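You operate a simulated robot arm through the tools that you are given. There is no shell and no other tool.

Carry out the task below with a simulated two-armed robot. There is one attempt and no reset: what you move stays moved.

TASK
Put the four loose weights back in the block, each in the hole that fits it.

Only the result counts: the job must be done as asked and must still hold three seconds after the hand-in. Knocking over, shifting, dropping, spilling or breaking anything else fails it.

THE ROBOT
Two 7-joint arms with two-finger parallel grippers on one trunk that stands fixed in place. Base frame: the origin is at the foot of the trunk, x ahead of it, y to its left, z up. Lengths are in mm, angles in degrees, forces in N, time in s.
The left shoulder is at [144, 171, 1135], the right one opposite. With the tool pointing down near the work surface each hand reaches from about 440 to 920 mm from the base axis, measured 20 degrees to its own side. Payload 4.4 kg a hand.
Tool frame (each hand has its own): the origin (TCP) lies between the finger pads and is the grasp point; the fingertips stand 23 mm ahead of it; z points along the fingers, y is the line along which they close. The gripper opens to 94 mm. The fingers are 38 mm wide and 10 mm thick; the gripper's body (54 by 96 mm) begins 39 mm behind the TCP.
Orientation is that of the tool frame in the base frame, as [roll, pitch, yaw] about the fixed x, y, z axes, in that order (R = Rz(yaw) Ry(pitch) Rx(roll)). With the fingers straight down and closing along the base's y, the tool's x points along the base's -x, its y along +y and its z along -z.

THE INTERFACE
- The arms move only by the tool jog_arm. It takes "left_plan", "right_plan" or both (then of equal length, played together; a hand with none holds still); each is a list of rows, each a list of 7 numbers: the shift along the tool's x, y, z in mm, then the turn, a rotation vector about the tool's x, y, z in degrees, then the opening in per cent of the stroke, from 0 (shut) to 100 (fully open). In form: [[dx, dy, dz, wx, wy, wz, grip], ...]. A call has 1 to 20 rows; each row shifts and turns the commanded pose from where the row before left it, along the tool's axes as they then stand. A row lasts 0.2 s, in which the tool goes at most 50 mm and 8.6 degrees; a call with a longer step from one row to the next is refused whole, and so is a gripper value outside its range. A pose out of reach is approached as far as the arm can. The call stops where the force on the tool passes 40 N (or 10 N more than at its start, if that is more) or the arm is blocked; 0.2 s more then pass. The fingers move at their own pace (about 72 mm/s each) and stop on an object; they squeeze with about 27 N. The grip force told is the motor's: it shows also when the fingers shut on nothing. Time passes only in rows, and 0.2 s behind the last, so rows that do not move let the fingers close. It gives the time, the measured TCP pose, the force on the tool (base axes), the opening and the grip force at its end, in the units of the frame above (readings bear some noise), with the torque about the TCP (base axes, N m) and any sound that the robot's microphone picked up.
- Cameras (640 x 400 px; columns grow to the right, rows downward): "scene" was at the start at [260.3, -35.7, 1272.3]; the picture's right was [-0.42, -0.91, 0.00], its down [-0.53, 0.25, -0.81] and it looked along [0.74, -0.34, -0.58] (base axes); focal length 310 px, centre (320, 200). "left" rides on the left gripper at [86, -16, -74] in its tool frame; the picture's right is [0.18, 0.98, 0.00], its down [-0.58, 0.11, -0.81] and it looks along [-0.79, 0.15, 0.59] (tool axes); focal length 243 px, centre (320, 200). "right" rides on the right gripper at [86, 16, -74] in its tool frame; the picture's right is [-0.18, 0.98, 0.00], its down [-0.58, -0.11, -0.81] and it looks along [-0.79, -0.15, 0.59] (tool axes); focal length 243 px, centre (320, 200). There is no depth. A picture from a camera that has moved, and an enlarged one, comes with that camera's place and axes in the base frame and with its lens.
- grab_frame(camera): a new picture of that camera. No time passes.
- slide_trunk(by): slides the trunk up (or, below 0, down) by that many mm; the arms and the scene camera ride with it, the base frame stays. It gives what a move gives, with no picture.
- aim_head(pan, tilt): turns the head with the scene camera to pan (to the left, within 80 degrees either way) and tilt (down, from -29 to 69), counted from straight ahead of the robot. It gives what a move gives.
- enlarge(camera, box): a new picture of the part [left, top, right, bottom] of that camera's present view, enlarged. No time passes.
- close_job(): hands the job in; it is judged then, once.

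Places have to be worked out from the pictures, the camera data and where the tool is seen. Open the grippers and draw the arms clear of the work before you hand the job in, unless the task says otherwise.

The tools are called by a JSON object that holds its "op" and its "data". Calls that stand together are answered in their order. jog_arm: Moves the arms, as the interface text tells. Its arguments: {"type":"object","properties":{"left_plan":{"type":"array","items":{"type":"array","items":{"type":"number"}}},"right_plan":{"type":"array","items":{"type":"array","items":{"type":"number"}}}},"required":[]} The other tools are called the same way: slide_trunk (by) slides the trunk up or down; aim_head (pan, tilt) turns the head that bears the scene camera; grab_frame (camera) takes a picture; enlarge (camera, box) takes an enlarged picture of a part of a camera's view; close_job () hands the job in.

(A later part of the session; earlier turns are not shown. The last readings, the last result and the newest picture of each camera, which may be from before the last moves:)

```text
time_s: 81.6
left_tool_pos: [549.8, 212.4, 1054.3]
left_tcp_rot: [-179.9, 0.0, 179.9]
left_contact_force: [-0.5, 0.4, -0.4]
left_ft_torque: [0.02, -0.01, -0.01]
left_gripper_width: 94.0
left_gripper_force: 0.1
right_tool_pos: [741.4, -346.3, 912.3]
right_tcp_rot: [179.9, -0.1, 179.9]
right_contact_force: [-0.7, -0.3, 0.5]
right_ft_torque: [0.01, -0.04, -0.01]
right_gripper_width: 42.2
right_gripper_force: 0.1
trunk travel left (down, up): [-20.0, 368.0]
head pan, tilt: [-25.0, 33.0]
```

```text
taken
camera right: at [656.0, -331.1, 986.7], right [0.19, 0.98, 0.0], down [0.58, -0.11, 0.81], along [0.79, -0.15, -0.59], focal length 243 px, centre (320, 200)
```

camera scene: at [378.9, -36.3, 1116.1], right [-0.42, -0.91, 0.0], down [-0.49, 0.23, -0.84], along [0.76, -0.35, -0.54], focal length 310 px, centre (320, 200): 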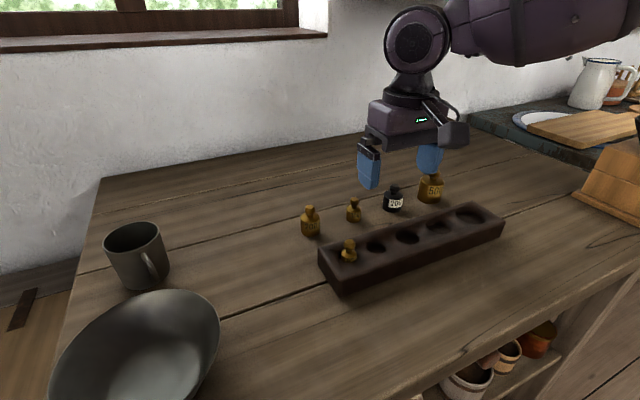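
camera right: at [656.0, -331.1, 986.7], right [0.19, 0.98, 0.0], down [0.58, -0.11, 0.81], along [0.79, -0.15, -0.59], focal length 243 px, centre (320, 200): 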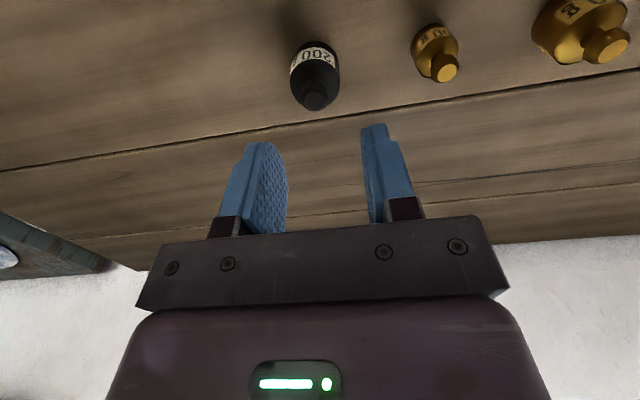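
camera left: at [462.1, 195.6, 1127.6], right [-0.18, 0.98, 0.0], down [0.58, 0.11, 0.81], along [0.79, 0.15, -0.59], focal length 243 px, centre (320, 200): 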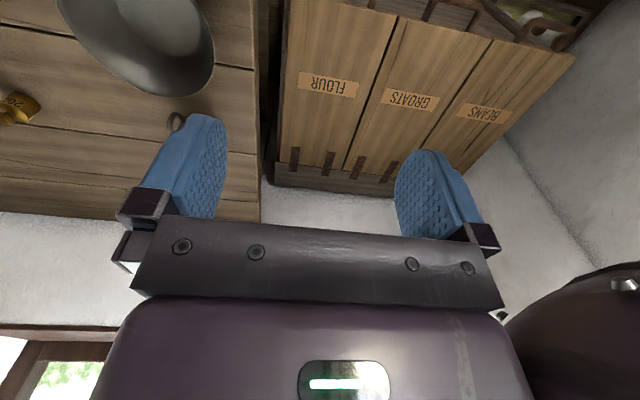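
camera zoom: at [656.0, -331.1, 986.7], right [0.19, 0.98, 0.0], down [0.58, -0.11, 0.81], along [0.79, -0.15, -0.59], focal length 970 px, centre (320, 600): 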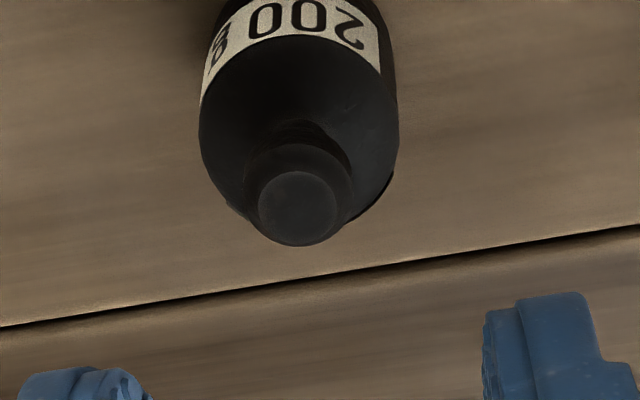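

C's knob lies 3.5 mm right of the tool axis. I correct, lower to z≈858 so the tips reach just under the knob, and close.

{"op": "jog_arm", "data": {"right_plan": [[0, -3.5, 0, 0, 0, 0, 45], [0, 0, 18, 0, 0, 0, 45], [0, 0, 18, 0, 0, 0, 45], [0, 0, 18, 0, 0, 0, 45], [0, 0, 0, 0, 0, 0, 45]]}}

{"op": "enlarge", "data": {"camera": "right", "box": [240, 60, 400, 220]}}

{"op": "enlarge", "data": {"camera": "scene", "box": [350, 130, 446, 220]}}

```text
time_s: 82.8
left_tool_pos: [548.2, 212.7, 1053.6]
left_tcp_rot: [-180.0, 0.1, -179.9]
left_contact_force: [0.5, 0.2, -0.3]
left_ft_torque: [0.05, -0.02, 0.0]
left_gripper_width: 94.1
left_gripper_force: 0.1
right_tool_pos: [742.1, -352.0, 858.1]
right_tcp_rot: [180.0, 0.1, 179.9]
right_contact_force: [-0.3, 0.9, -0.2]
right_ft_torque: [-0.03, 0.03, 0.01]
right_gripper_width: 42.2
right_gripper_force: 0.0
trunk travel left (down, up): [-20.0, 368.0]
head pan, tilt: [-25.0, 33.0]
```

```text
2.50 times, centred on (320, 140) of right
camera zoom: at [655.8, -334.9, 933.0], right [0.19, 0.98, 0.0], down [0.58, -0.11, 0.81], along [0.79, -0.15, -0.59], focal length 606 px, centre (320, 350)
```

zoom: 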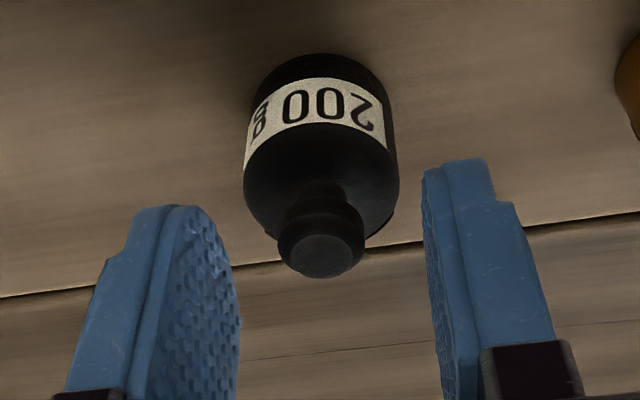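

```text
4.44 times, centred on (398, 175) of scene
camera zoom: at [379.0, -36.5, 1116.0], right [-0.42, -0.91, 0.0], down [-0.49, 0.23, -0.84], along [0.76, -0.35, -0.54], focal length 1377 px, centre (-27, 311)
```

zoom: 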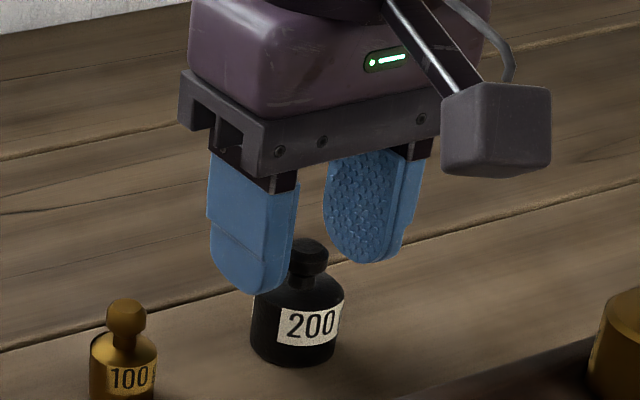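

The knob is centred between the tips. I close on it and make a slow test lift of 4 mm.

{"op": "jog_arm", "data": {"right_plan": [[0, 0, 0, 0, 0, 0, 25], [0, 0, 0, 0, 0, 0, 0], [0, 0, 0, 0, 0, 0, 0], [0, 0, 0, 0, 0, 0, 0], [0, 0, -1, 0, 0, 0, 0], [0, 0, -1, 0, 0, 0, 0], [0, 0, -2, 0, 0, 0, 0], [0, 0, 0, 0, 0, 0, 0]]}}

{"op": "enlarge", "data": {"camera": "right", "box": [240, 60, 400, 220]}}

{"op": "enlarge", "data": {"camera": "scene", "box": [350, 130, 446, 220]}}

```text
time_s: 84.6
left_tool_pos: [548.1, 211.8, 1053.7]
left_tcp_rot: [180.0, 0.0, -180.0]
left_contact_force: [0.2, 0.0, -0.3]
left_ft_torque: [-0.03, -0.01, 0.02]
left_gripper_width: 94.0
left_gripper_force: 0.0
right_tool_pos: [743.7, -351.5, 862.7]
right_tcp_rot: [180.0, 0.0, 179.9]
right_contact_force: [-0.4, -0.1, -1.9]
right_ft_torque: [0.01, 0.03, 0.01]
right_gripper_width: 16.5
right_gripper_force: 26.8
trunk travel left (down, up): [-20.0, 368.0]
head pan, tilt: [-25.0, 33.0]
```

```text
2.50 times, centred on (320, 140) of right
camera zoom: at [656.5, -335.9, 936.7], right [0.19, 0.98, 0.0], down [0.58, -0.11, 0.81], along [0.79, -0.15, -0.59], focal length 606 px, centre (320, 350)
```

zoom: 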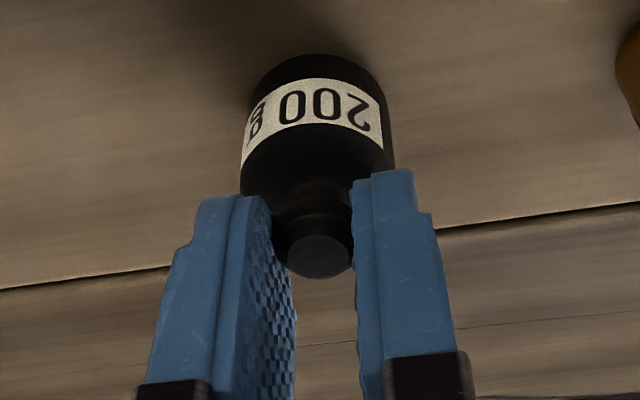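

```text
4.44 times, centred on (398, 175) of scene
camera zoom: at [379.4, -36.6, 1115.8], right [-0.42, -0.91, 0.0], down [-0.49, 0.23, -0.84], along [0.76, -0.35, -0.54], focal length 1377 px, centre (-27, 311)
```

zoom: 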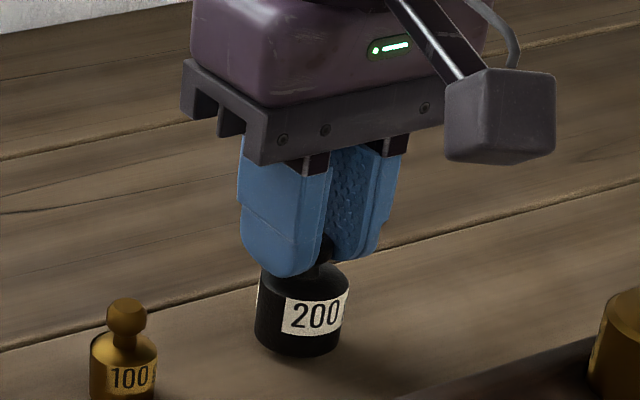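

C is carried by its knob (2 N load). I lift to clearance and carry it toward h4 (≈(630,-352)).

{"op": "jog_arm", "data": {"right_plan": [[0, 0, -3, 0, 0, 0, 0], [0, 0, -5, 0, 0, 0, 0], [0, 0, -6, 0, 0, 0, 0], [0, 0, -6, 0, 0, 0, 0], [0, 0, -6, 0, 0, 0, 0], [0, 0, -6, 0, 0, 0, 0], [0, 0, -5, 0, 0, 0, 0], [0, 0, -4, 0, 0, 0, 0], [0, 0, 0, 0, 0, 0, 0]]}}

{"op": "jog_arm", "data": {"right_plan": [[5, 0, 0, 0, 0, 0, 0], [10, 0, 0, 0, 0, 0, 0], [13, 0, 0, 0, 0, 0, 0], [14, 0, 0, 0, 0, 0, 0], [14, 0, 0, 0, 0, 0, 0], [14, 0, 0, 0, 0, 0, 0], [14, 0, 0, 0, 0, 0, 0], [12, 0, 0, 0, 0, 0, 0], [9, 0, 0, 0, 0, 0, 0], [5, 0, 0, 0, 0, 0, 0], [2.5, 0, 0, 0, 0, 0, 0], [0, 0, 0, 0, 0, 0, 0]]}}

{"op": "grab_frame", "data": {"camera": "right"}}

{"op": "enlarge", "data": {"camera": "scene", "box": [380, 150, 500, 260]}}

```text
time_s: 86.6
left_tool_pos: [548.2, 212.3, 1054.1]
left_tcp_rot: [-180.0, 0.1, 180.0]
left_contact_force: [-0.5, -0.7, -0.1]
left_ft_torque: [-0.04, 0.01, 0.01]
left_gripper_width: 93.7
left_gripper_force: 0.0
right_tool_pos: [741.8, -352.4, 901.3]
right_tcp_rot: [-180.0, 0.1, 179.9]
right_contact_force: [-0.6, -0.3, -2.0]
right_ft_torque: [0.0, -0.02, -0.02]
right_gripper_width: 16.7
right_gripper_force: 27.3
trunk travel left (down, up): [-20.0, 368.0]
head pan, tilt: [-25.0, 33.0]
```

```text
time_s: 89.2
left_tool_pos: [548.9, 213.2, 1053.1]
left_tcp_rot: [-179.9, 0.0, -180.0]
left_contact_force: [0.1, 0.2, 0.9]
left_ft_torque: [-0.01, 0.02, 0.01]
left_gripper_width: 94.1
left_gripper_force: 0.0
right_tool_pos: [629.8, -351.6, 902.0]
right_tcp_rot: [-180.0, 0.0, 179.9]
right_contact_force: [0.5, 0.3, -1.9]
right_ft_torque: [0.02, 0.0, -0.02]
right_gripper_width: 16.7
right_gripper_force: 27.1
trunk travel left (down, up): [-20.0, 368.0]
head pan, tilt: [-25.0, 33.0]
```

```text
taken
camera right: at [544.0, -335.8, 977.7], right [0.19, 0.98, 0.0], down [0.58, -0.11, 0.81], along [0.79, -0.15, -0.59], focal length 243 px, centre (320, 200)
```

right: 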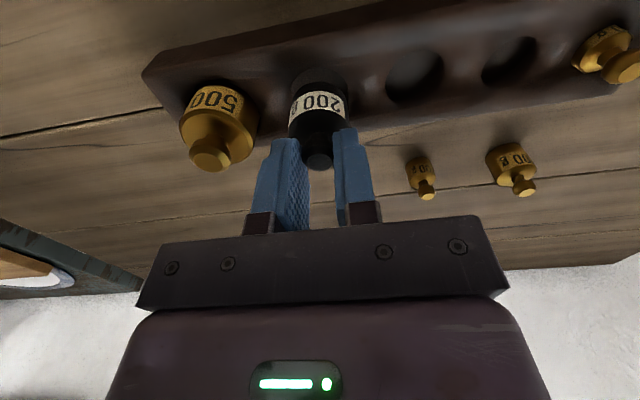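

```text
3.64 times, centred on (440, 205) of scene
camera zoom: at [379.3, -36.6, 1115.8], right [-0.42, -0.91, 0.0], down [-0.49, 0.23, -0.84], along [0.76, -0.35, -0.54], focal length 1126 px, centre (-116, 182)
```

zoom: 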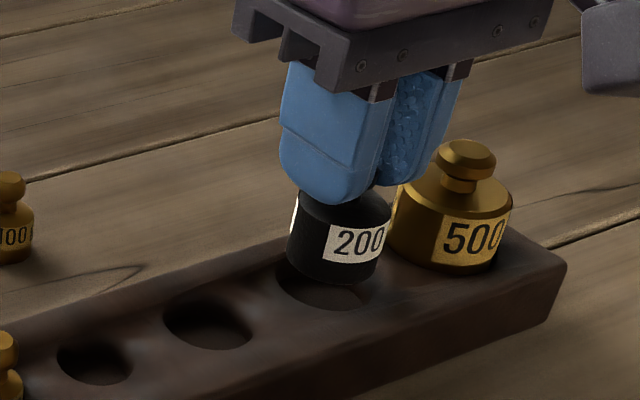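

C hangs over h4. I zoom in both views to compare its base with the rim.

{"op": "enlarge", "data": {"camera": "scene", "box": [418, 208, 466, 238]}}

{"op": "enlarge", "data": {"camera": "right", "box": [285, 55, 349, 95]}}

```text
13.33 times, centred on (442, 223) of scene
camera zoom: at [379.3, -36.6, 1115.8], right [-0.42, -0.91, 0.0], down [-0.49, 0.23, -0.84], along [0.76, -0.35, -0.54], focal length 4130 px, centre (-1307, -107)
```

zoom: 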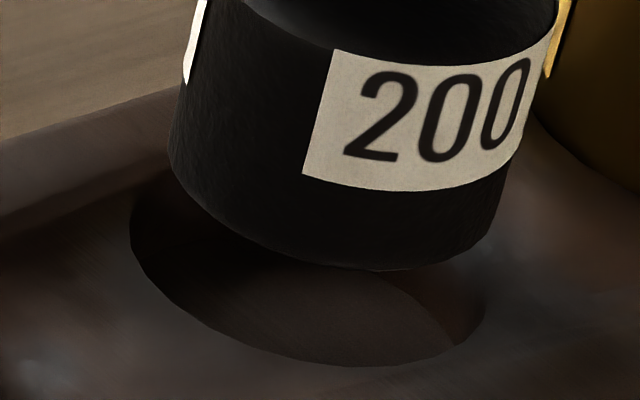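

```text
10.00 times, centred on (317, 75) of right
camera zoom: at [544.0, -335.8, 977.7], right [0.19, 0.98, 0.0], down [0.58, -0.11, 0.81], along [0.79, -0.15, -0.59], focal length 2426 px, centre (350, 1450)
```

zoom: 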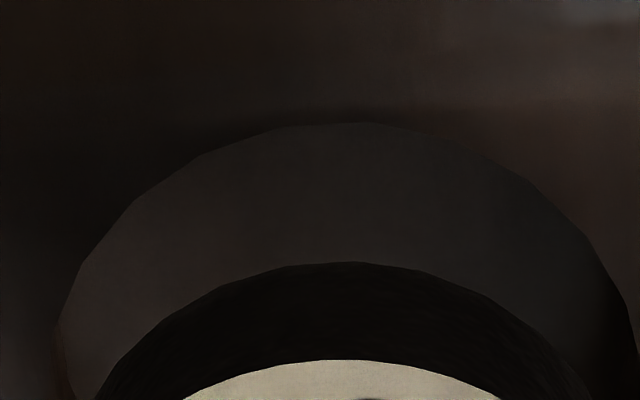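

C's base is about 12.8 mm above the rim and centred within ~0.5 mm. I lower 9 mm and check again.

{"op": "jog_arm", "data": {"right_plan": [[0, 0, 3, 0, 0, 0, 0], [0, 0, 3, 0, 0, 0, 0], [0, 0, 2, 0, 0, 0, 0], [0, 0, 1, 0, 0, 0, 0], [0, 0, 0, 0, 0, 0, 0]]}}

{"op": "enlarge", "data": {"camera": "scene", "box": [418, 208, 466, 238]}}

{"op": "enlarge", "data": {"camera": "right", "box": [285, 55, 349, 95]}}

```text
time_s: 90.4
left_tool_pos: [549.4, 212.7, 1054.2]
left_tcp_rot: [-179.9, -0.1, 180.0]
left_contact_force: [-0.3, -0.1, 0.5]
left_ft_torque: [0.0, -0.02, 0.0]
left_gripper_width: 93.6
left_gripper_force: 0.0
right_tool_pos: [629.7, -351.9, 893.1]
right_tcp_rot: [179.9, 0.0, 179.7]
right_contact_force: [-0.7, 0.6, -2.0]
right_ft_torque: [-0.01, 0.02, 0.0]
right_gripper_width: 16.5
right_gripper_force: 26.9
trunk travel left (down, up): [-20.0, 368.0]
head pan, tilt: [-25.0, 33.0]
```

```text
13.33 times, centred on (442, 223) of scene
camera zoom: at [379.3, -36.6, 1115.8], right [-0.42, -0.91, 0.0], down [-0.49, 0.23, -0.84], along [0.76, -0.35, -0.54], focal length 4130 px, centre (-1307, -107)
```

zoom: 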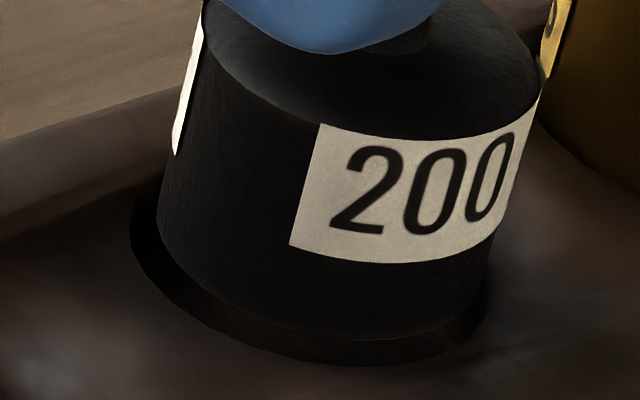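

```text
10.00 times, centred on (317, 75) of right
camera zoom: at [543.6, -336.2, 968.5], right [0.19, 0.98, 0.0], down [0.58, -0.11, 0.81], along [0.79, -0.15, -0.59], focal length 2426 px, centre (350, 1450)
```

zoom: 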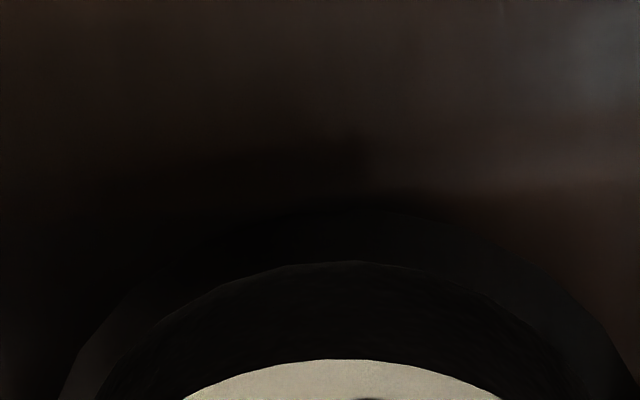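

C is nearly centred (about 0.5 mm robot-ward). I shift +0.5 mm in x and lower in 1 mm steps into the hole.

{"op": "jog_arm", "data": {"right_plan": [[-0.5, 0.2, 0, 0, 0, 0, 0], [0, 0, 1, 0, 0, 0, 0], [0, 0, 1, 0, 0, 0, 0], [0, 0, 1, 0, 0, 0, 0], [0, 0, 1, 0, 0, 0, 0], [0, 0, 1, 0, 0, 0, 0], [0, 0, 1, 0, 0, 0, 0]]}}

{"op": "enlarge", "data": {"camera": "scene", "box": [418, 208, 466, 238]}}

```text
time_s: 92.0
left_tool_pos: [547.9, 212.3, 1053.2]
left_tcp_rot: [-180.0, 0.1, 179.9]
left_contact_force: [0.3, -0.3, 0.2]
left_ft_torque: [0.01, 0.04, -0.05]
left_gripper_width: 93.7
left_gripper_force: 0.1
right_tool_pos: [628.4, -351.3, 888.1]
right_tcp_rot: [179.9, 0.0, 179.9]
right_contact_force: [0.3, 0.0, -2.1]
right_ft_torque: [-0.01, 0.03, 0.0]
right_gripper_width: 16.6
right_gripper_force: 27.2
trunk travel left (down, up): [-20.0, 368.0]
head pan, tilt: [-25.0, 33.0]
```

```text
13.33 times, centred on (442, 223) of scene
camera zoom: at [379.3, -36.6, 1115.8], right [-0.42, -0.91, 0.0], down [-0.49, 0.23, -0.84], along [0.76, -0.35, -0.54], focal length 4130 px, centre (-1307, -107)
```

zoom: 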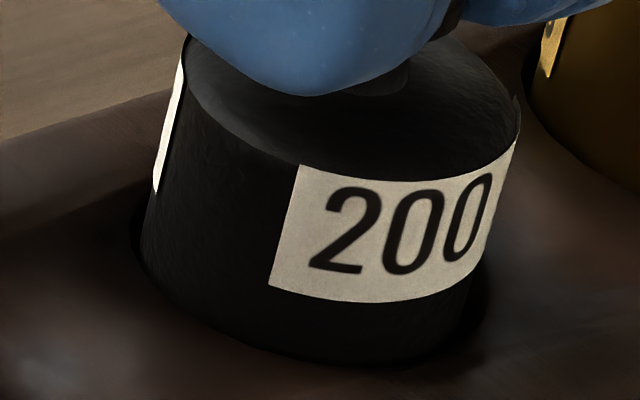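

C is entering the hole with no resistance. I keep lowering.

{"op": "jog_arm", "data": {"right_plan": [[0, 0, 1, 0, 0, 0, 0], [0, 0, 1, 0, 0, 0, 0], [0, 0, 1, 0, 0, 0, 0], [0, 0, 1, 0, 0, 0, 0]]}}

{"op": "jog_arm", "data": {"right_plan": [[0, 0, 1, 0, 0, 0, 0], [0, 0, 1, 0, 0, 0, 0]]}}

{"op": "enlarge", "data": {"camera": "scene", "box": [418, 208, 466, 238]}}

```text
time_s: 93.0
left_tool_pos: [548.5, 212.4, 1052.5]
left_tcp_rot: [-180.0, 0.0, 180.0]
left_contact_force: [0.9, -0.5, -0.4]
left_ft_torque: [0.02, 0.01, 0.02]
left_gripper_width: 94.1
left_gripper_force: 0.0
right_tool_pos: [629.8, -352.1, 883.7]
right_tcp_rot: [-180.0, 0.1, 179.9]
right_contact_force: [-0.4, -0.2, -2.2]
right_ft_torque: [0.02, -0.03, -0.03]
right_gripper_width: 16.6
right_gripper_force: 26.8
trunk travel left (down, up): [-20.0, 368.0]
head pan, tilt: [-25.0, 33.0]
```

```text
time_s: 93.6
left_tool_pos: [549.1, 212.3, 1054.7]
left_tcp_rot: [179.9, 0.0, -179.9]
left_contact_force: [0.8, -0.1, 0.0]
left_ft_torque: [0.02, -0.01, 0.01]
left_gripper_width: 94.0
left_gripper_force: 0.1
right_tool_pos: [629.4, -350.3, 881.2]
right_tcp_rot: [-180.0, -0.1, 179.9]
right_contact_force: [0.1, -1.0, -1.9]
right_ft_torque: [0.0, -0.01, 0.0]
right_gripper_width: 16.8
right_gripper_force: 26.9
trunk travel left (down, up): [-20.0, 368.0]
head pan, tilt: [-25.0, 33.0]
```

```text
13.33 times, centred on (442, 223) of scene
camera zoom: at [379.3, -36.6, 1115.8], right [-0.42, -0.91, 0.0], down [-0.49, 0.23, -0.84], along [0.76, -0.35, -0.54], focal length 4130 px, centre (-1307, -107)
```

zoom: 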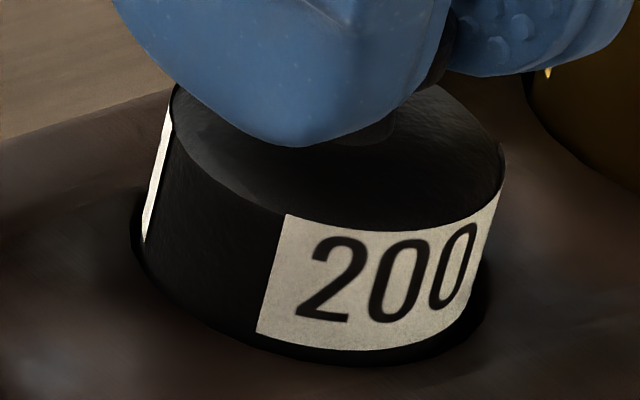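

Still hanging free at about 8 mm depth. I lower a little more until it bottoms.

{"op": "jog_arm", "data": {"right_plan": [[0, 0, 1, 0, 0, 0, 0], [0, 0, 0.5, 0, 0, 0, 0]]}}

{"op": "jog_arm", "data": {"right_plan": [[0, 0, 0.7, 0, 0, 0, 0], [0, 0, 0.3, 0, 0, 0, 0]]}}

```text
time_s: 94.2
left_tool_pos: [548.9, 211.8, 1053.6]
left_tcp_rot: [179.9, 0.0, 179.9]
left_contact_force: [-0.2, -1.1, -1.1]
left_ft_torque: [0.02, -0.03, -0.04]
left_gripper_width: 93.8
left_gripper_force: 0.1
right_tool_pos: [630.8, -352.2, 879.3]
right_tcp_rot: [-180.0, 0.1, 179.9]
right_contact_force: [-0.7, -0.7, -0.1]
right_ft_torque: [-0.04, 0.0, 0.01]
right_gripper_width: 16.9
right_gripper_force: 27.1
trunk travel left (down, up): [-20.0, 368.0]
head pan, tilt: [-25.0, 33.0]
```

```text
time_s: 94.8
left_tool_pos: [549.1, 211.6, 1054.1]
left_tcp_rot: [-180.0, 0.1, -179.9]
left_contact_force: [0.8, -0.1, -0.4]
left_ft_torque: [0.05, 0.01, -0.02]
left_gripper_width: 93.6
left_gripper_force: 0.0
right_tool_pos: [630.8, -351.5, 879.4]
right_tcp_rot: [-179.9, 0.2, 179.8]
right_contact_force: [0.0, -2.4, 6.2]
right_ft_torque: [-0.09, 0.08, 0.05]
right_gripper_width: 16.8
right_gripper_force: 26.8
trunk travel left (down, up): [-20.0, 368.0]
head pan, tilt: [-25.0, 33.0]
```

C has bottomed in h4 (force turned upward). I relieve slightly, open moderately (neighbour D is 20 mm away), and rise.

{"op": "jog_arm", "data": {"right_plan": [[0, 0, -0.8, 0, 0, 0, 0], [0, 0, 0, 0, 0, 0, 25], [0, 0, 0, 0, 0, 0, 35], [0, 0, 0, 0, 0, 0, 35], [0, 0, -10, 0, 0, 0, 35], [0, 0, -20, 0, 0, 0, 35], [0, 0, -30, 0, 0, 0, 35], [0, 0, -15, 0, 0, 0, 35], [0, 0, 0, 0, 0, 0, 35]]}}

{"op": "enlarge", "data": {"camera": "scene", "box": [390, 168, 516, 248]}}

{"op": "grab_frame", "data": {"camera": "right"}}

```text
time_s: 96.8
left_tool_pos: [548.2, 213.0, 1053.3]
left_tcp_rot: [-179.9, 0.0, 179.9]
left_contact_force: [-0.8, 0.7, -0.4]
left_ft_torque: [0.0, 0.0, 0.0]
left_gripper_width: 93.7
left_gripper_force: 0.1
right_tool_pos: [632.5, -350.9, 955.9]
right_tcp_rot: [-180.0, 0.0, 179.9]
right_contact_force: [0.5, -0.5, 0.0]
right_ft_torque: [0.01, 0.02, 0.01]
right_gripper_width: 32.6
right_gripper_force: 0.1
trunk travel left (down, up): [-20.0, 368.0]
head pan, tilt: [-25.0, 33.0]
```

```text
5.00 times, centred on (453, 208) of scene
camera zoom: at [379.2, -36.5, 1115.8], right [-0.42, -0.91, 0.0], down [-0.49, 0.23, -0.84], along [0.76, -0.35, -0.54], focal length 1549 px, centre (-345, 160)
```

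zoom: 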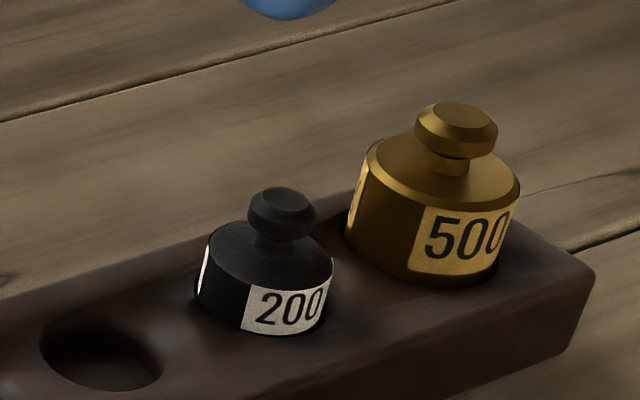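

```text
taken
camera right: at [544.9, -335.3, 1030.9], right [0.19, 0.98, 0.0], down [0.58, -0.11, 0.81], along [0.79, -0.15, -0.59], focal length 243 px, centre (320, 200)
```

right: 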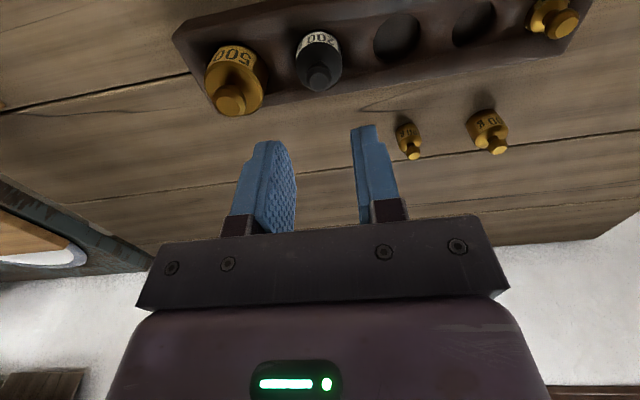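

C stands properly in h4. Next is the brass 200 g (A) at about (743,-189); I travel there at height and look.

{"op": "jog_arm", "data": {"right_plan": [[-28, 40.5, 0, 0, 0, 0, 45], [-28, 40.5, 0, 0, 0, 0, 45], [-28, 40.5, 0, 0, 0, 0, 45], [-28, 40.5, 0, 0, 0, 0, 45], [0, 0, 22, 0, 0, 0, 45], [0, 0, 22, 0, 0, 0, 45], [0, 0, 0, 0, 0, 0, 45]]}}

{"op": "enlarge", "data": {"camera": "right", "box": [240, 50, 400, 150]}}

{"op": "grab_frame", "data": {"camera": "scene"}}

```text
time_s: 98.4
left_tool_pos: [547.6, 212.2, 1053.6]
left_tcp_rot: [-180.0, 0.1, -180.0]
left_contact_force: [0.0, -0.5, 0.4]
left_ft_torque: [0.0, 0.0, -0.04]
left_gripper_width: 94.0
left_gripper_force: 0.1
right_tool_pos: [744.3, -190.0, 908.3]
right_tcp_rot: [-180.0, 0.0, 179.9]
right_contact_force: [0.4, 0.2, 0.5]
right_ft_torque: [-0.03, 0.03, 0.0]
right_gripper_width: 42.1
right_gripper_force: 0.0
trunk travel left (down, up): [-20.0, 368.0]
head pan, tilt: [-25.0, 33.0]
```

```text
4.00 times, centred on (320, 100) of right
camera zoom: at [658.6, -173.7, 983.8], right [0.19, 0.98, 0.0], down [0.58, -0.11, 0.81], along [0.79, -0.15, -0.59], focal length 970 px, centre (320, 600)
```

zoom: 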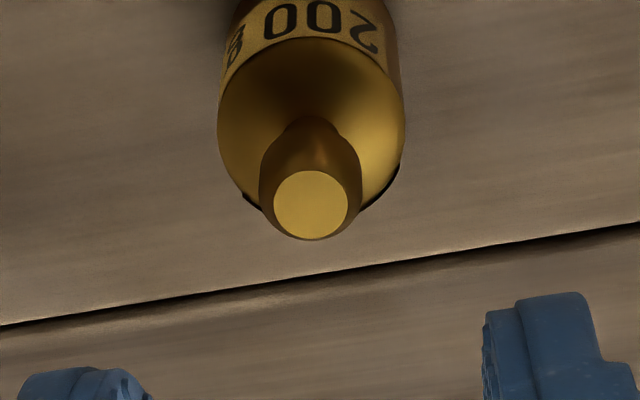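

```text
taken
camera scene: at [378.8, -36.5, 1116.1], right [-0.42, -0.91, 0.0], down [-0.49, 0.23, -0.84], along [0.76, -0.35, -0.54], focal length 310 px, centre (320, 200)
```

scene: 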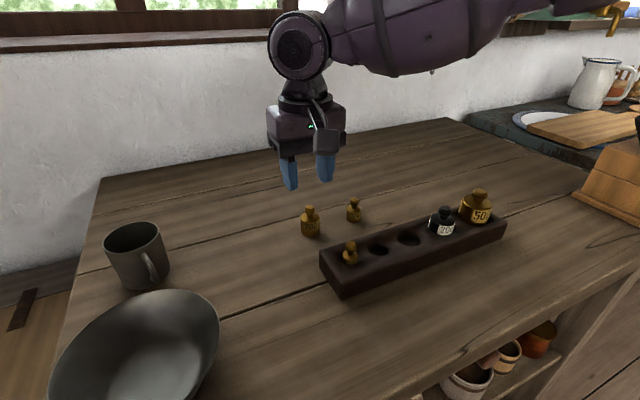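

A's knob is about 1.5 mm robot-ward and 1.2 mm right of the axis. I correct, lower to z≈857, and check.

{"op": "jog_arm", "data": {"right_plan": [[1.5, -1.2, 0, 0, 0, 0, 45], [0, 0, 18, 0, 0, 0, 45], [0, 0, 18, 0, 0, 0, 45], [0, 0, 16, 0, 0, 0, 45], [0, 0, 0, 0, 0, 0, 45]]}}

{"op": "enlarge", "data": {"camera": "right", "box": [240, 60, 400, 220]}}

{"op": "enlarge", "data": {"camera": "scene", "box": [262, 140, 358, 240]}}

```text
time_s: 99.6
left_tool_pos: [549.3, 211.9, 1054.3]
left_tcp_rot: [179.9, 0.0, -180.0]
left_contact_force: [-0.3, 0.1, -0.1]
left_ft_torque: [-0.01, 0.0, -0.02]
left_gripper_width: 94.0
left_gripper_force: 0.0
right_tool_pos: [740.8, -191.3, 858.2]
right_tcp_rot: [179.9, -0.1, 179.9]
right_contact_force: [-0.1, -0.2, 0.3]
right_ft_torque: [0.02, 0.01, 0.0]
right_gripper_width: 42.2
right_gripper_force: 0.1
trunk travel left (down, up): [-20.0, 368.0]
head pan, tilt: [-25.0, 33.0]
```

```text
2.50 times, centred on (320, 140) of right
camera zoom: at [655.3, -174.6, 933.3], right [0.19, 0.98, 0.0], down [0.58, -0.11, 0.81], along [0.79, -0.15, -0.59], focal length 606 px, centre (320, 350)
```

zoom: 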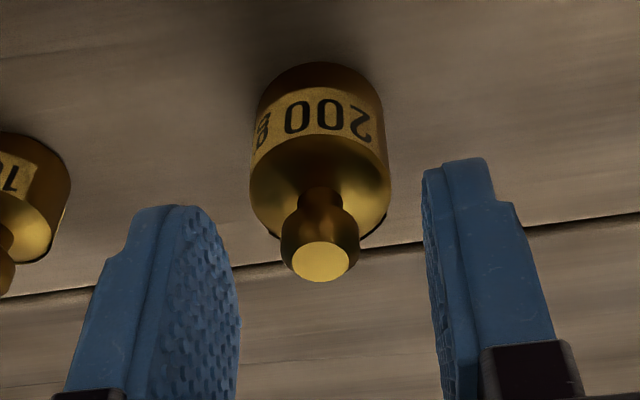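

```text
4.00 times, centred on (310, 190) of scene
camera zoom: at [379.0, -36.5, 1116.0], right [-0.42, -0.91, 0.0], down [-0.49, 0.23, -0.84], along [0.76, -0.35, -0.54], focal length 1239 px, centre (360, 240)
```

zoom: 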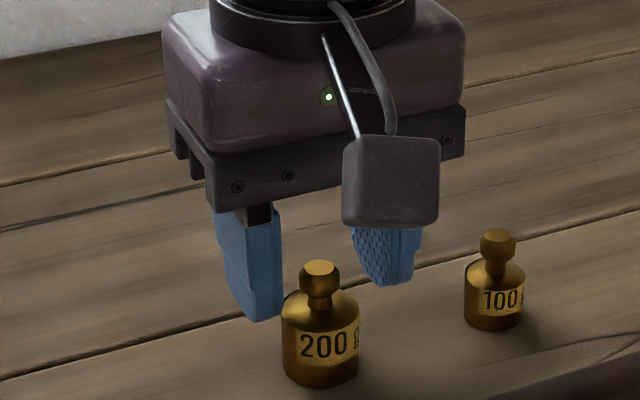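

The knob is centred. I close and test-lift 4 mm.

{"op": "jog_arm", "data": {"right_plan": [[0, 0, 0.5, 0, 0, 0, 25], [0, 0, 0, 0, 0, 0, 0], [0, 0, 0, 0, 0, 0, 0], [0, 0, 0, 0, 0, 0, 0], [0, 0, -1, 0, 0, 0, 0], [0, 0, -1, 0, 0, 0, 0], [0, 0, -2, 0, 0, 0, 0], [0, 0, 0, 0, 0, 0, 0]]}}

{"op": "enlarge", "data": {"camera": "right", "box": [240, 60, 400, 220]}}

{"op": "enlarge", "data": {"camera": "scene", "box": [262, 140, 358, 240]}}

```text
time_s: 101.4
left_tool_pos: [548.7, 213.2, 1053.3]
left_tcp_rot: [180.0, 0.0, 180.0]
left_contact_force: [-0.1, 0.0, -0.7]
left_ft_torque: [-0.01, 0.01, -0.02]
left_gripper_width: 94.1
left_gripper_force: 0.1
right_tool_pos: [740.7, -190.6, 862.8]
right_tcp_rot: [180.0, -0.1, 179.9]
right_contact_force: [0.3, 0.4, -2.2]
right_ft_torque: [0.05, 0.01, 0.02]
right_gripper_width: 15.2
right_gripper_force: 26.9
trunk travel left (down, up): [-20.0, 368.0]
head pan, tilt: [-25.0, 33.0]
```

```text
2.50 times, centred on (320, 140) of right
camera zoom: at [654.6, -174.7, 937.4], right [0.19, 0.98, 0.0], down [0.58, -0.11, 0.81], along [0.79, -0.15, -0.59], focal length 606 px, centre (320, 350)
```

zoom: 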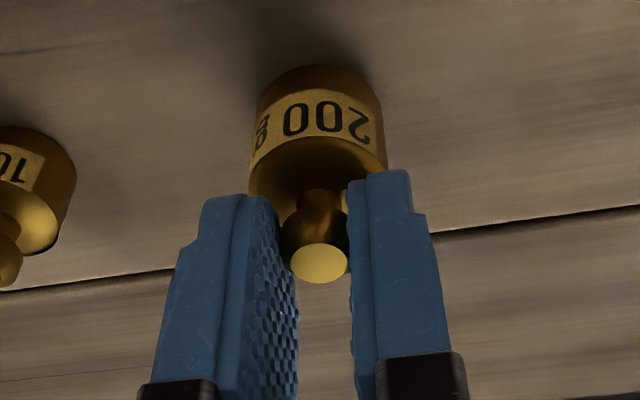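

```text
4.00 times, centred on (310, 190) of scene
camera zoom: at [379.4, -36.5, 1115.8], right [-0.42, -0.91, 0.0], down [-0.49, 0.23, -0.84], along [0.76, -0.35, -0.54], focal length 1239 px, centre (360, 240)
```

zoom: 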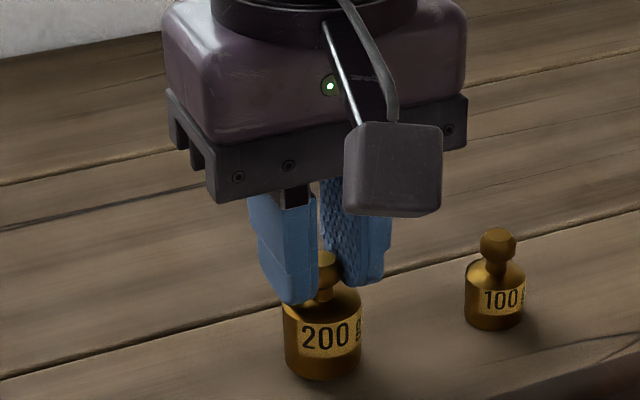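

A is carried by its knob (2.2 N). I lift it to clearance and carry it to above h3 (≈(630,-294)).

{"op": "jog_arm", "data": {"right_plan": [[0, 0, -3, 0, 0, 0, 0], [0, 0, -5, 0, 0, 0, 0], [0, 0, -6, 0, 0, 0, 0], [0, 0, -6, 0, 0, 0, 0], [0, 0, -6, 0, 0, 0, 0], [0, 0, -6, 0, 0, 0, 0], [0, 0, -5, 0, 0, 0, 0], [0, 0, -4, 0, 0, 0, 0], [0, 0, 0, 0, 0, 0, 0]]}}

{"op": "jog_arm", "data": {"right_plan": [[5, -4.6, 0, 0, 0, 0, 0], [10, -9.3, 0, 0, 0, 0, 0], [12, -11.1, 0, 0, 0, 0, 0], [13, -12.1, 0, 0, 0, 0, 0], [13, -12.1, 0, 0, 0, 0, 0], [13, -12.1, 0, 0, 0, 0, 0], [13, -12.1, 0, 0, 0, 0, 0], [12, -11.1, 0, 0, 0, 0, 0], [10, -9.3, 0, 0, 0, 0, 0], [6, -5.6, 0, 0, 0, 0, 0], [3.9, -3.6, 0, 0, 0, 0, 0], [0, 0, 0, 0, 0, 0, 0]]}}

{"op": "grab_frame", "data": {"camera": "right"}}

{"op": "enlarge", "data": {"camera": "scene", "box": [350, 160, 470, 270]}}

```text
time_s: 103.4
left_tool_pos: [547.9, 213.0, 1053.4]
left_tcp_rot: [179.9, 0.0, 180.0]
left_contact_force: [-0.2, 0.8, -0.3]
left_ft_torque: [-0.01, 0.01, -0.01]
left_gripper_width: 94.2
left_gripper_force: 0.0
right_tool_pos: [741.7, -190.9, 901.6]
right_tcp_rot: [179.9, 0.1, 180.0]
right_contact_force: [-0.9, -0.3, -1.7]
right_ft_torque: [0.0, 0.0, -0.01]
right_gripper_width: 15.1
right_gripper_force: 27.3
trunk travel left (down, up): [-20.0, 368.0]
head pan, tilt: [-25.0, 33.0]
```

```text
time_s: 106.0
left_tool_pos: [548.7, 212.9, 1053.9]
left_tcp_rot: [180.0, 0.0, -180.0]
left_contact_force: [0.6, -0.3, -0.5]
left_ft_torque: [0.02, 0.0, 0.01]
left_gripper_width: 94.0
left_gripper_force: 0.1
right_tool_pos: [630.1, -294.1, 903.1]
right_tcp_rot: [180.0, -0.1, -180.0]
right_contact_force: [0.7, -0.8, -1.5]
right_ft_torque: [-0.01, 0.01, 0.05]
right_gripper_width: 15.3
right_gripper_force: 26.9
trunk travel left (down, up): [-20.0, 368.0]
head pan, tilt: [-25.0, 33.0]
```

```text
taken
camera right: at [544.3, -278.0, 977.8], right [0.19, 0.98, 0.0], down [0.58, -0.11, 0.81], along [0.79, -0.15, -0.59], focal length 243 px, centre (320, 200)
```

right: 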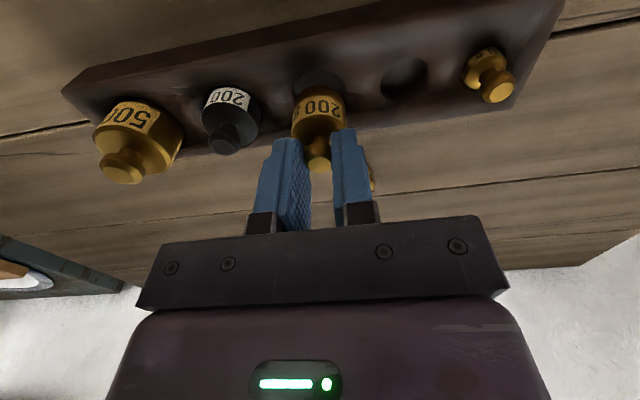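

```text
3.64 times, centred on (410, 215) of scene
camera zoom: at [379.3, -36.6, 1115.8], right [-0.42, -0.91, 0.0], down [-0.49, 0.23, -0.84], along [0.76, -0.35, -0.54], focal length 1126 px, centre (-7, 146)
```

zoom: 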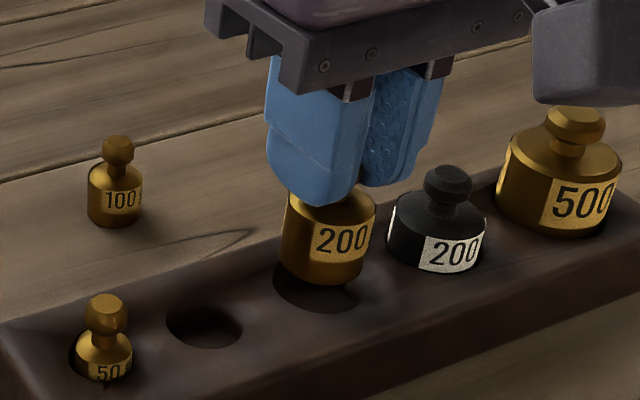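

A hangs over h3. I zoom in both views to check centring.

{"op": "enlarge", "data": {"camera": "scene", "box": [386, 219, 434, 249]}}

{"op": "enlarge", "data": {"camera": "right", "box": [285, 62, 349, 102]}}

```text
13.33 times, centred on (410, 234) of scene
camera zoom: at [379.3, -36.6, 1115.8], right [-0.42, -0.91, 0.0], down [-0.49, 0.23, -0.84], along [0.76, -0.35, -0.54], focal length 4130 px, centre (-880, -253)
```

zoom: 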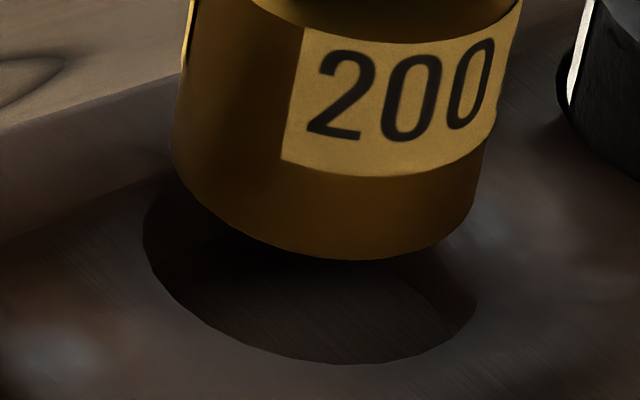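

```text
10.00 times, centred on (317, 82) of right
camera zoom: at [544.3, -278.0, 977.8], right [0.19, 0.98, 0.0], down [0.58, -0.11, 0.81], along [0.79, -0.15, -0.59], focal length 2426 px, centre (350, 1380)
```

zoom: 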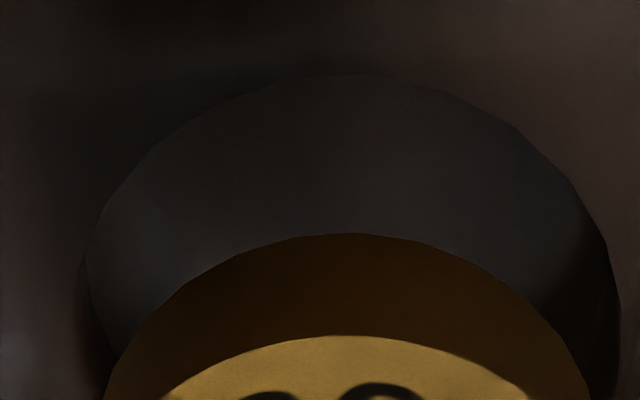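

A's base is about 13 mm above the rim, and ~0.6 mm too far in +x. I shift -0.5 mm and lower 9 mm, then look again.

{"op": "jog_arm", "data": {"right_plan": [[0.5, 0, 0, 0, 0, 0, 0], [0, 0, 3, 0, 0, 0, 0], [0, 0, 3, 0, 0, 0, 0], [0, 0, 2, 0, 0, 0, 0], [0, 0, 1, 0, 0, 0, 0], [0, 0, 0, 0, 0, 0, 0]]}}

{"op": "enlarge", "data": {"camera": "scene", "box": [386, 219, 434, 249]}}

{"op": "enlarge", "data": {"camera": "right", "box": [285, 62, 349, 102]}}

```text
time_s: 107.4
left_tool_pos: [547.9, 212.2, 1053.5]
left_tcp_rot: [179.9, 0.1, 180.0]
left_contact_force: [0.2, 0.3, -0.2]
left_ft_torque: [-0.04, 0.02, -0.02]
left_gripper_width: 94.0
left_gripper_force: 0.0
right_tool_pos: [628.3, -293.1, 893.8]
right_tcp_rot: [179.8, 0.0, 180.0]
right_contact_force: [0.7, 0.3, -1.8]
right_ft_torque: [0.03, -0.01, -0.01]
right_gripper_width: 15.3
right_gripper_force: 27.2
trunk travel left (down, up): [-20.0, 368.0]
head pan, tilt: [-25.0, 33.0]
```

```text
13.33 times, centred on (410, 234) of scene
camera zoom: at [379.3, -36.6, 1115.8], right [-0.42, -0.91, 0.0], down [-0.49, 0.23, -0.84], along [0.76, -0.35, -0.54], focal length 4130 px, centre (-880, -253)
```

zoom: 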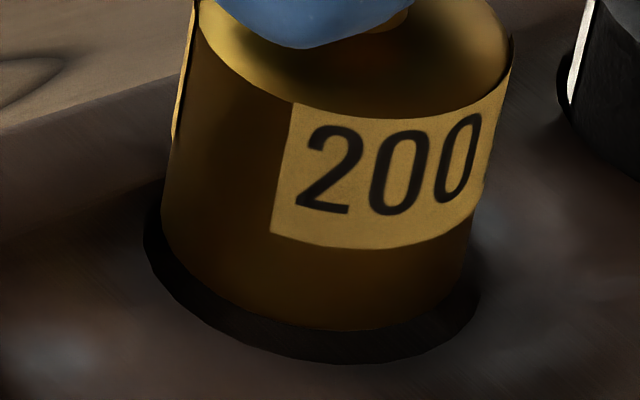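

```text
10.00 times, centred on (317, 82) of right
camera zoom: at [543.5, -277.6, 969.2], right [0.19, 0.98, 0.0], down [0.58, -0.11, 0.81], along [0.79, -0.15, -0.59], focal length 2426 px, centre (350, 1380)
```

zoom: 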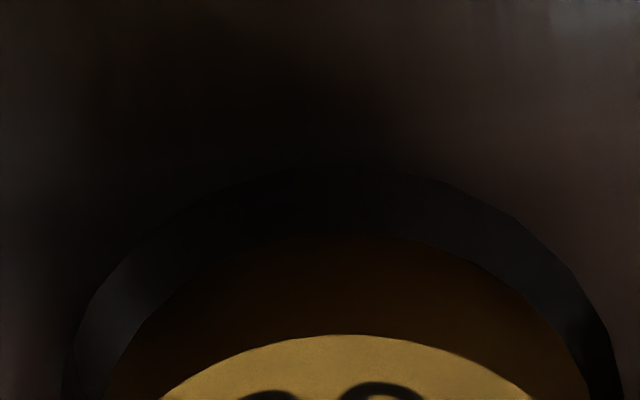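

A is centred over h3. I lower it in 1 mm steps.

{"op": "jog_arm", "data": {"right_plan": [[0, 0, 1, 0, 0, 0, 0], [0, 0, 1, 0, 0, 0, 0], [0, 0, 1, 0, 0, 0, 0], [0, 0, 1, 0, 0, 0, 0], [0, 0, 1, 0, 0, 0, 0], [0, 0, 1, 0, 0, 0, 0], [0, 0, 1, 0, 0, 0, 0]]}}

{"op": "enlarge", "data": {"camera": "scene", "box": [386, 219, 434, 249]}}

```text
time_s: 109.0
left_tool_pos: [548.3, 211.6, 1054.3]
left_tcp_rot: [179.9, 0.0, -179.9]
left_contact_force: [-0.3, 0.5, -0.4]
left_ft_torque: [-0.01, 0.0, 0.0]
left_gripper_width: 94.1
left_gripper_force: 0.0
right_tool_pos: [629.3, -294.8, 886.7]
right_tcp_rot: [-180.0, 0.0, 179.9]
right_contact_force: [0.6, -0.2, -2.7]
right_ft_torque: [0.01, 0.0, -0.02]
right_gripper_width: 15.2
right_gripper_force: 27.5
trunk travel left (down, up): [-20.0, 368.0]
head pan, tilt: [-25.0, 33.0]
```

```text
13.33 times, centred on (410, 234) of scene
camera zoom: at [379.3, -36.6, 1115.8], right [-0.42, -0.91, 0.0], down [-0.49, 0.23, -0.84], along [0.76, -0.35, -0.54], focal length 4130 px, centre (-880, -253)
```

zoom: 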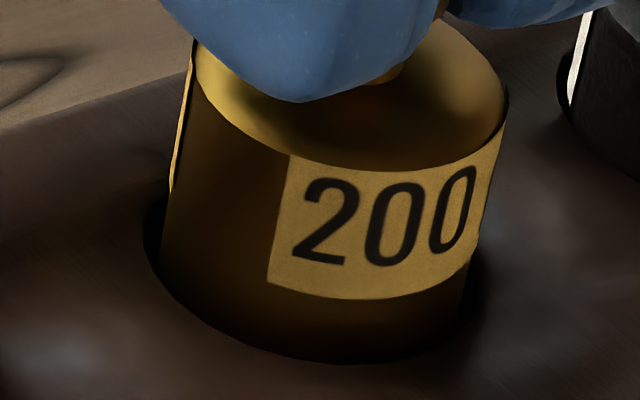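

A is going in freely. I keep lowering toward the floor.

{"op": "jog_arm", "data": {"right_plan": [[0, 0, 1, 0, 0, 0, 0], [0, 0, 1, 0, 0, 0, 0], [0, 0, 1, 0, 0, 0, 0], [0, 0, 1, 0, 0, 0, 0], [0, 0, 1, 0, 0, 0, 0]]}}

{"op": "jog_arm", "data": {"right_plan": [[0, 0, 1, 0, 0, 0, 0], [0, 0, 0.5, 0, 0, 0, 0]]}}

{"op": "enlarge", "data": {"camera": "scene", "box": [386, 219, 434, 249]}}

```text
time_s: 110.2
left_tool_pos: [548.9, 211.7, 1054.4]
left_tcp_rot: [-180.0, 0.0, 179.9]
left_contact_force: [0.6, 0.4, 0.8]
left_ft_torque: [-0.02, 0.0, 0.03]
left_gripper_width: 94.1
left_gripper_force: 0.2
right_tool_pos: [628.0, -293.5, 882.8]
right_tcp_rot: [-179.9, 0.1, 179.9]
right_contact_force: [0.4, -0.9, -2.5]
right_ft_torque: [0.03, 0.03, -0.03]
right_gripper_width: 15.1
right_gripper_force: 26.4
trunk travel left (down, up): [-20.0, 368.0]
head pan, tilt: [-25.0, 33.0]
```

```text
time_s: 110.8
left_tool_pos: [548.7, 212.7, 1053.5]
left_tcp_rot: [-180.0, 0.0, 179.9]
left_contact_force: [-0.1, 0.3, 0.7]
left_ft_torque: [0.01, 0.0, 0.01]
left_gripper_width: 94.1
left_gripper_force: 0.0
right_tool_pos: [630.4, -294.2, 881.3]
right_tcp_rot: [180.0, -0.1, 179.8]
right_contact_force: [-0.7, -0.9, -0.4]
right_ft_torque: [-0.03, -0.03, -0.02]
right_gripper_width: 15.1
right_gripper_force: 27.1
trunk travel left (down, up): [-20.0, 368.0]
head pan, tilt: [-25.0, 33.0]
```

```text
13.33 times, centred on (410, 234) of scene
camera zoom: at [379.3, -36.5, 1115.8], right [-0.42, -0.91, 0.0], down [-0.49, 0.23, -0.84], along [0.76, -0.35, -0.54], focal length 4130 px, centre (-880, -253)
```

zoom: 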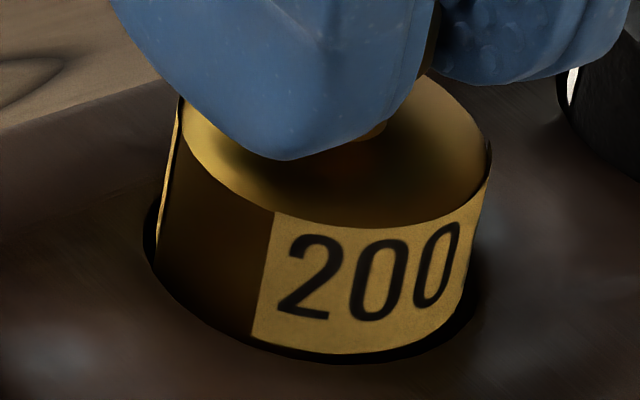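

The load has gone off the tool (–0.4 N): A is touching the floor of the hole. I lower 0.7 mm more to confirm, then release and rise.

{"op": "jog_arm", "data": {"right_plan": [[0, 0, 0.7, 0, 0, 0, 0], [0, 0, 0, 0, 0, 0, 0]]}}

{"op": "jog_arm", "data": {"right_plan": [[0, 0, -0.5, 0, 0, 0, 0], [0, 0, 0, 0, 0, 0, 25], [0, 0, 0, 0, 0, 0, 33], [0, 0, 0, 0, 0, 0, 33], [0, 0, -10, 0, 0, 0, 33], [0, 0, -20, 0, 0, 0, 33], [0, 0, -30, 0, 0, 0, 33], [0, 0, -15, 0, 0, 0, 33], [0, 0, 0, 0, 0, 0, 33]]}}

{"op": "enlarge", "data": {"camera": "scene", "box": [340, 178, 500, 278]}}

```text
time_s: 111.4
left_tool_pos: [548.1, 211.3, 1053.8]
left_tcp_rot: [-180.0, 0.1, 180.0]
left_contact_force: [0.1, 0.4, 0.3]
left_ft_torque: [-0.07, 0.01, -0.01]
left_gripper_width: 94.2
left_gripper_force: 0.0
right_tool_pos: [629.1, -293.9, 881.5]
right_tcp_rot: [-180.0, 0.1, 179.9]
right_contact_force: [1.5, -2.5, 6.2]
right_ft_torque: [-0.13, -0.03, 0.0]
right_gripper_width: 15.1
right_gripper_force: 27.1
trunk travel left (down, up): [-20.0, 368.0]
head pan, tilt: [-25.0, 33.0]
```

```text
time_s: 113.4
left_tool_pos: [548.4, 212.5, 1054.5]
left_tcp_rot: [180.0, 0.0, 180.0]
left_contact_force: [-0.1, -0.5, -0.2]
left_ft_torque: [-0.02, 0.0, -0.03]
left_gripper_width: 93.8
left_gripper_force: 0.1
right_tool_pos: [628.7, -294.6, 956.0]
right_tcp_rot: [179.9, 0.0, 179.9]
right_contact_force: [0.6, -0.1, 0.0]
right_ft_torque: [0.04, 0.0, 0.0]
right_gripper_width: 31.0
right_gripper_force: 0.1
trunk travel left (down, up): [-20.0, 368.0]
head pan, tilt: [-25.0, 33.0]
```

```text
4.00 times, centred on (420, 228) of scene
camera zoom: at [379.2, -36.5, 1115.8], right [-0.42, -0.91, 0.0], down [-0.49, 0.23, -0.84], along [0.76, -0.35, -0.54], focal length 1239 px, centre (-80, 88)
```

zoom: 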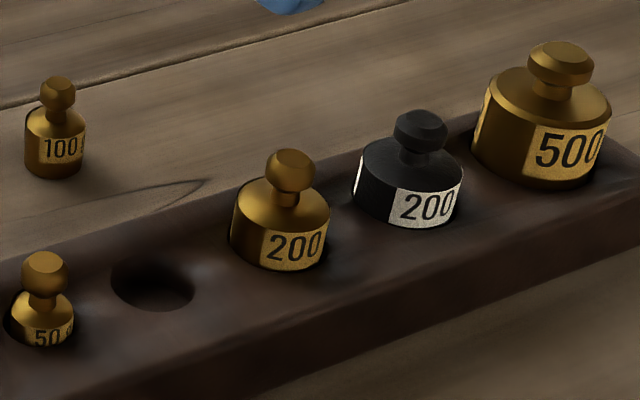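

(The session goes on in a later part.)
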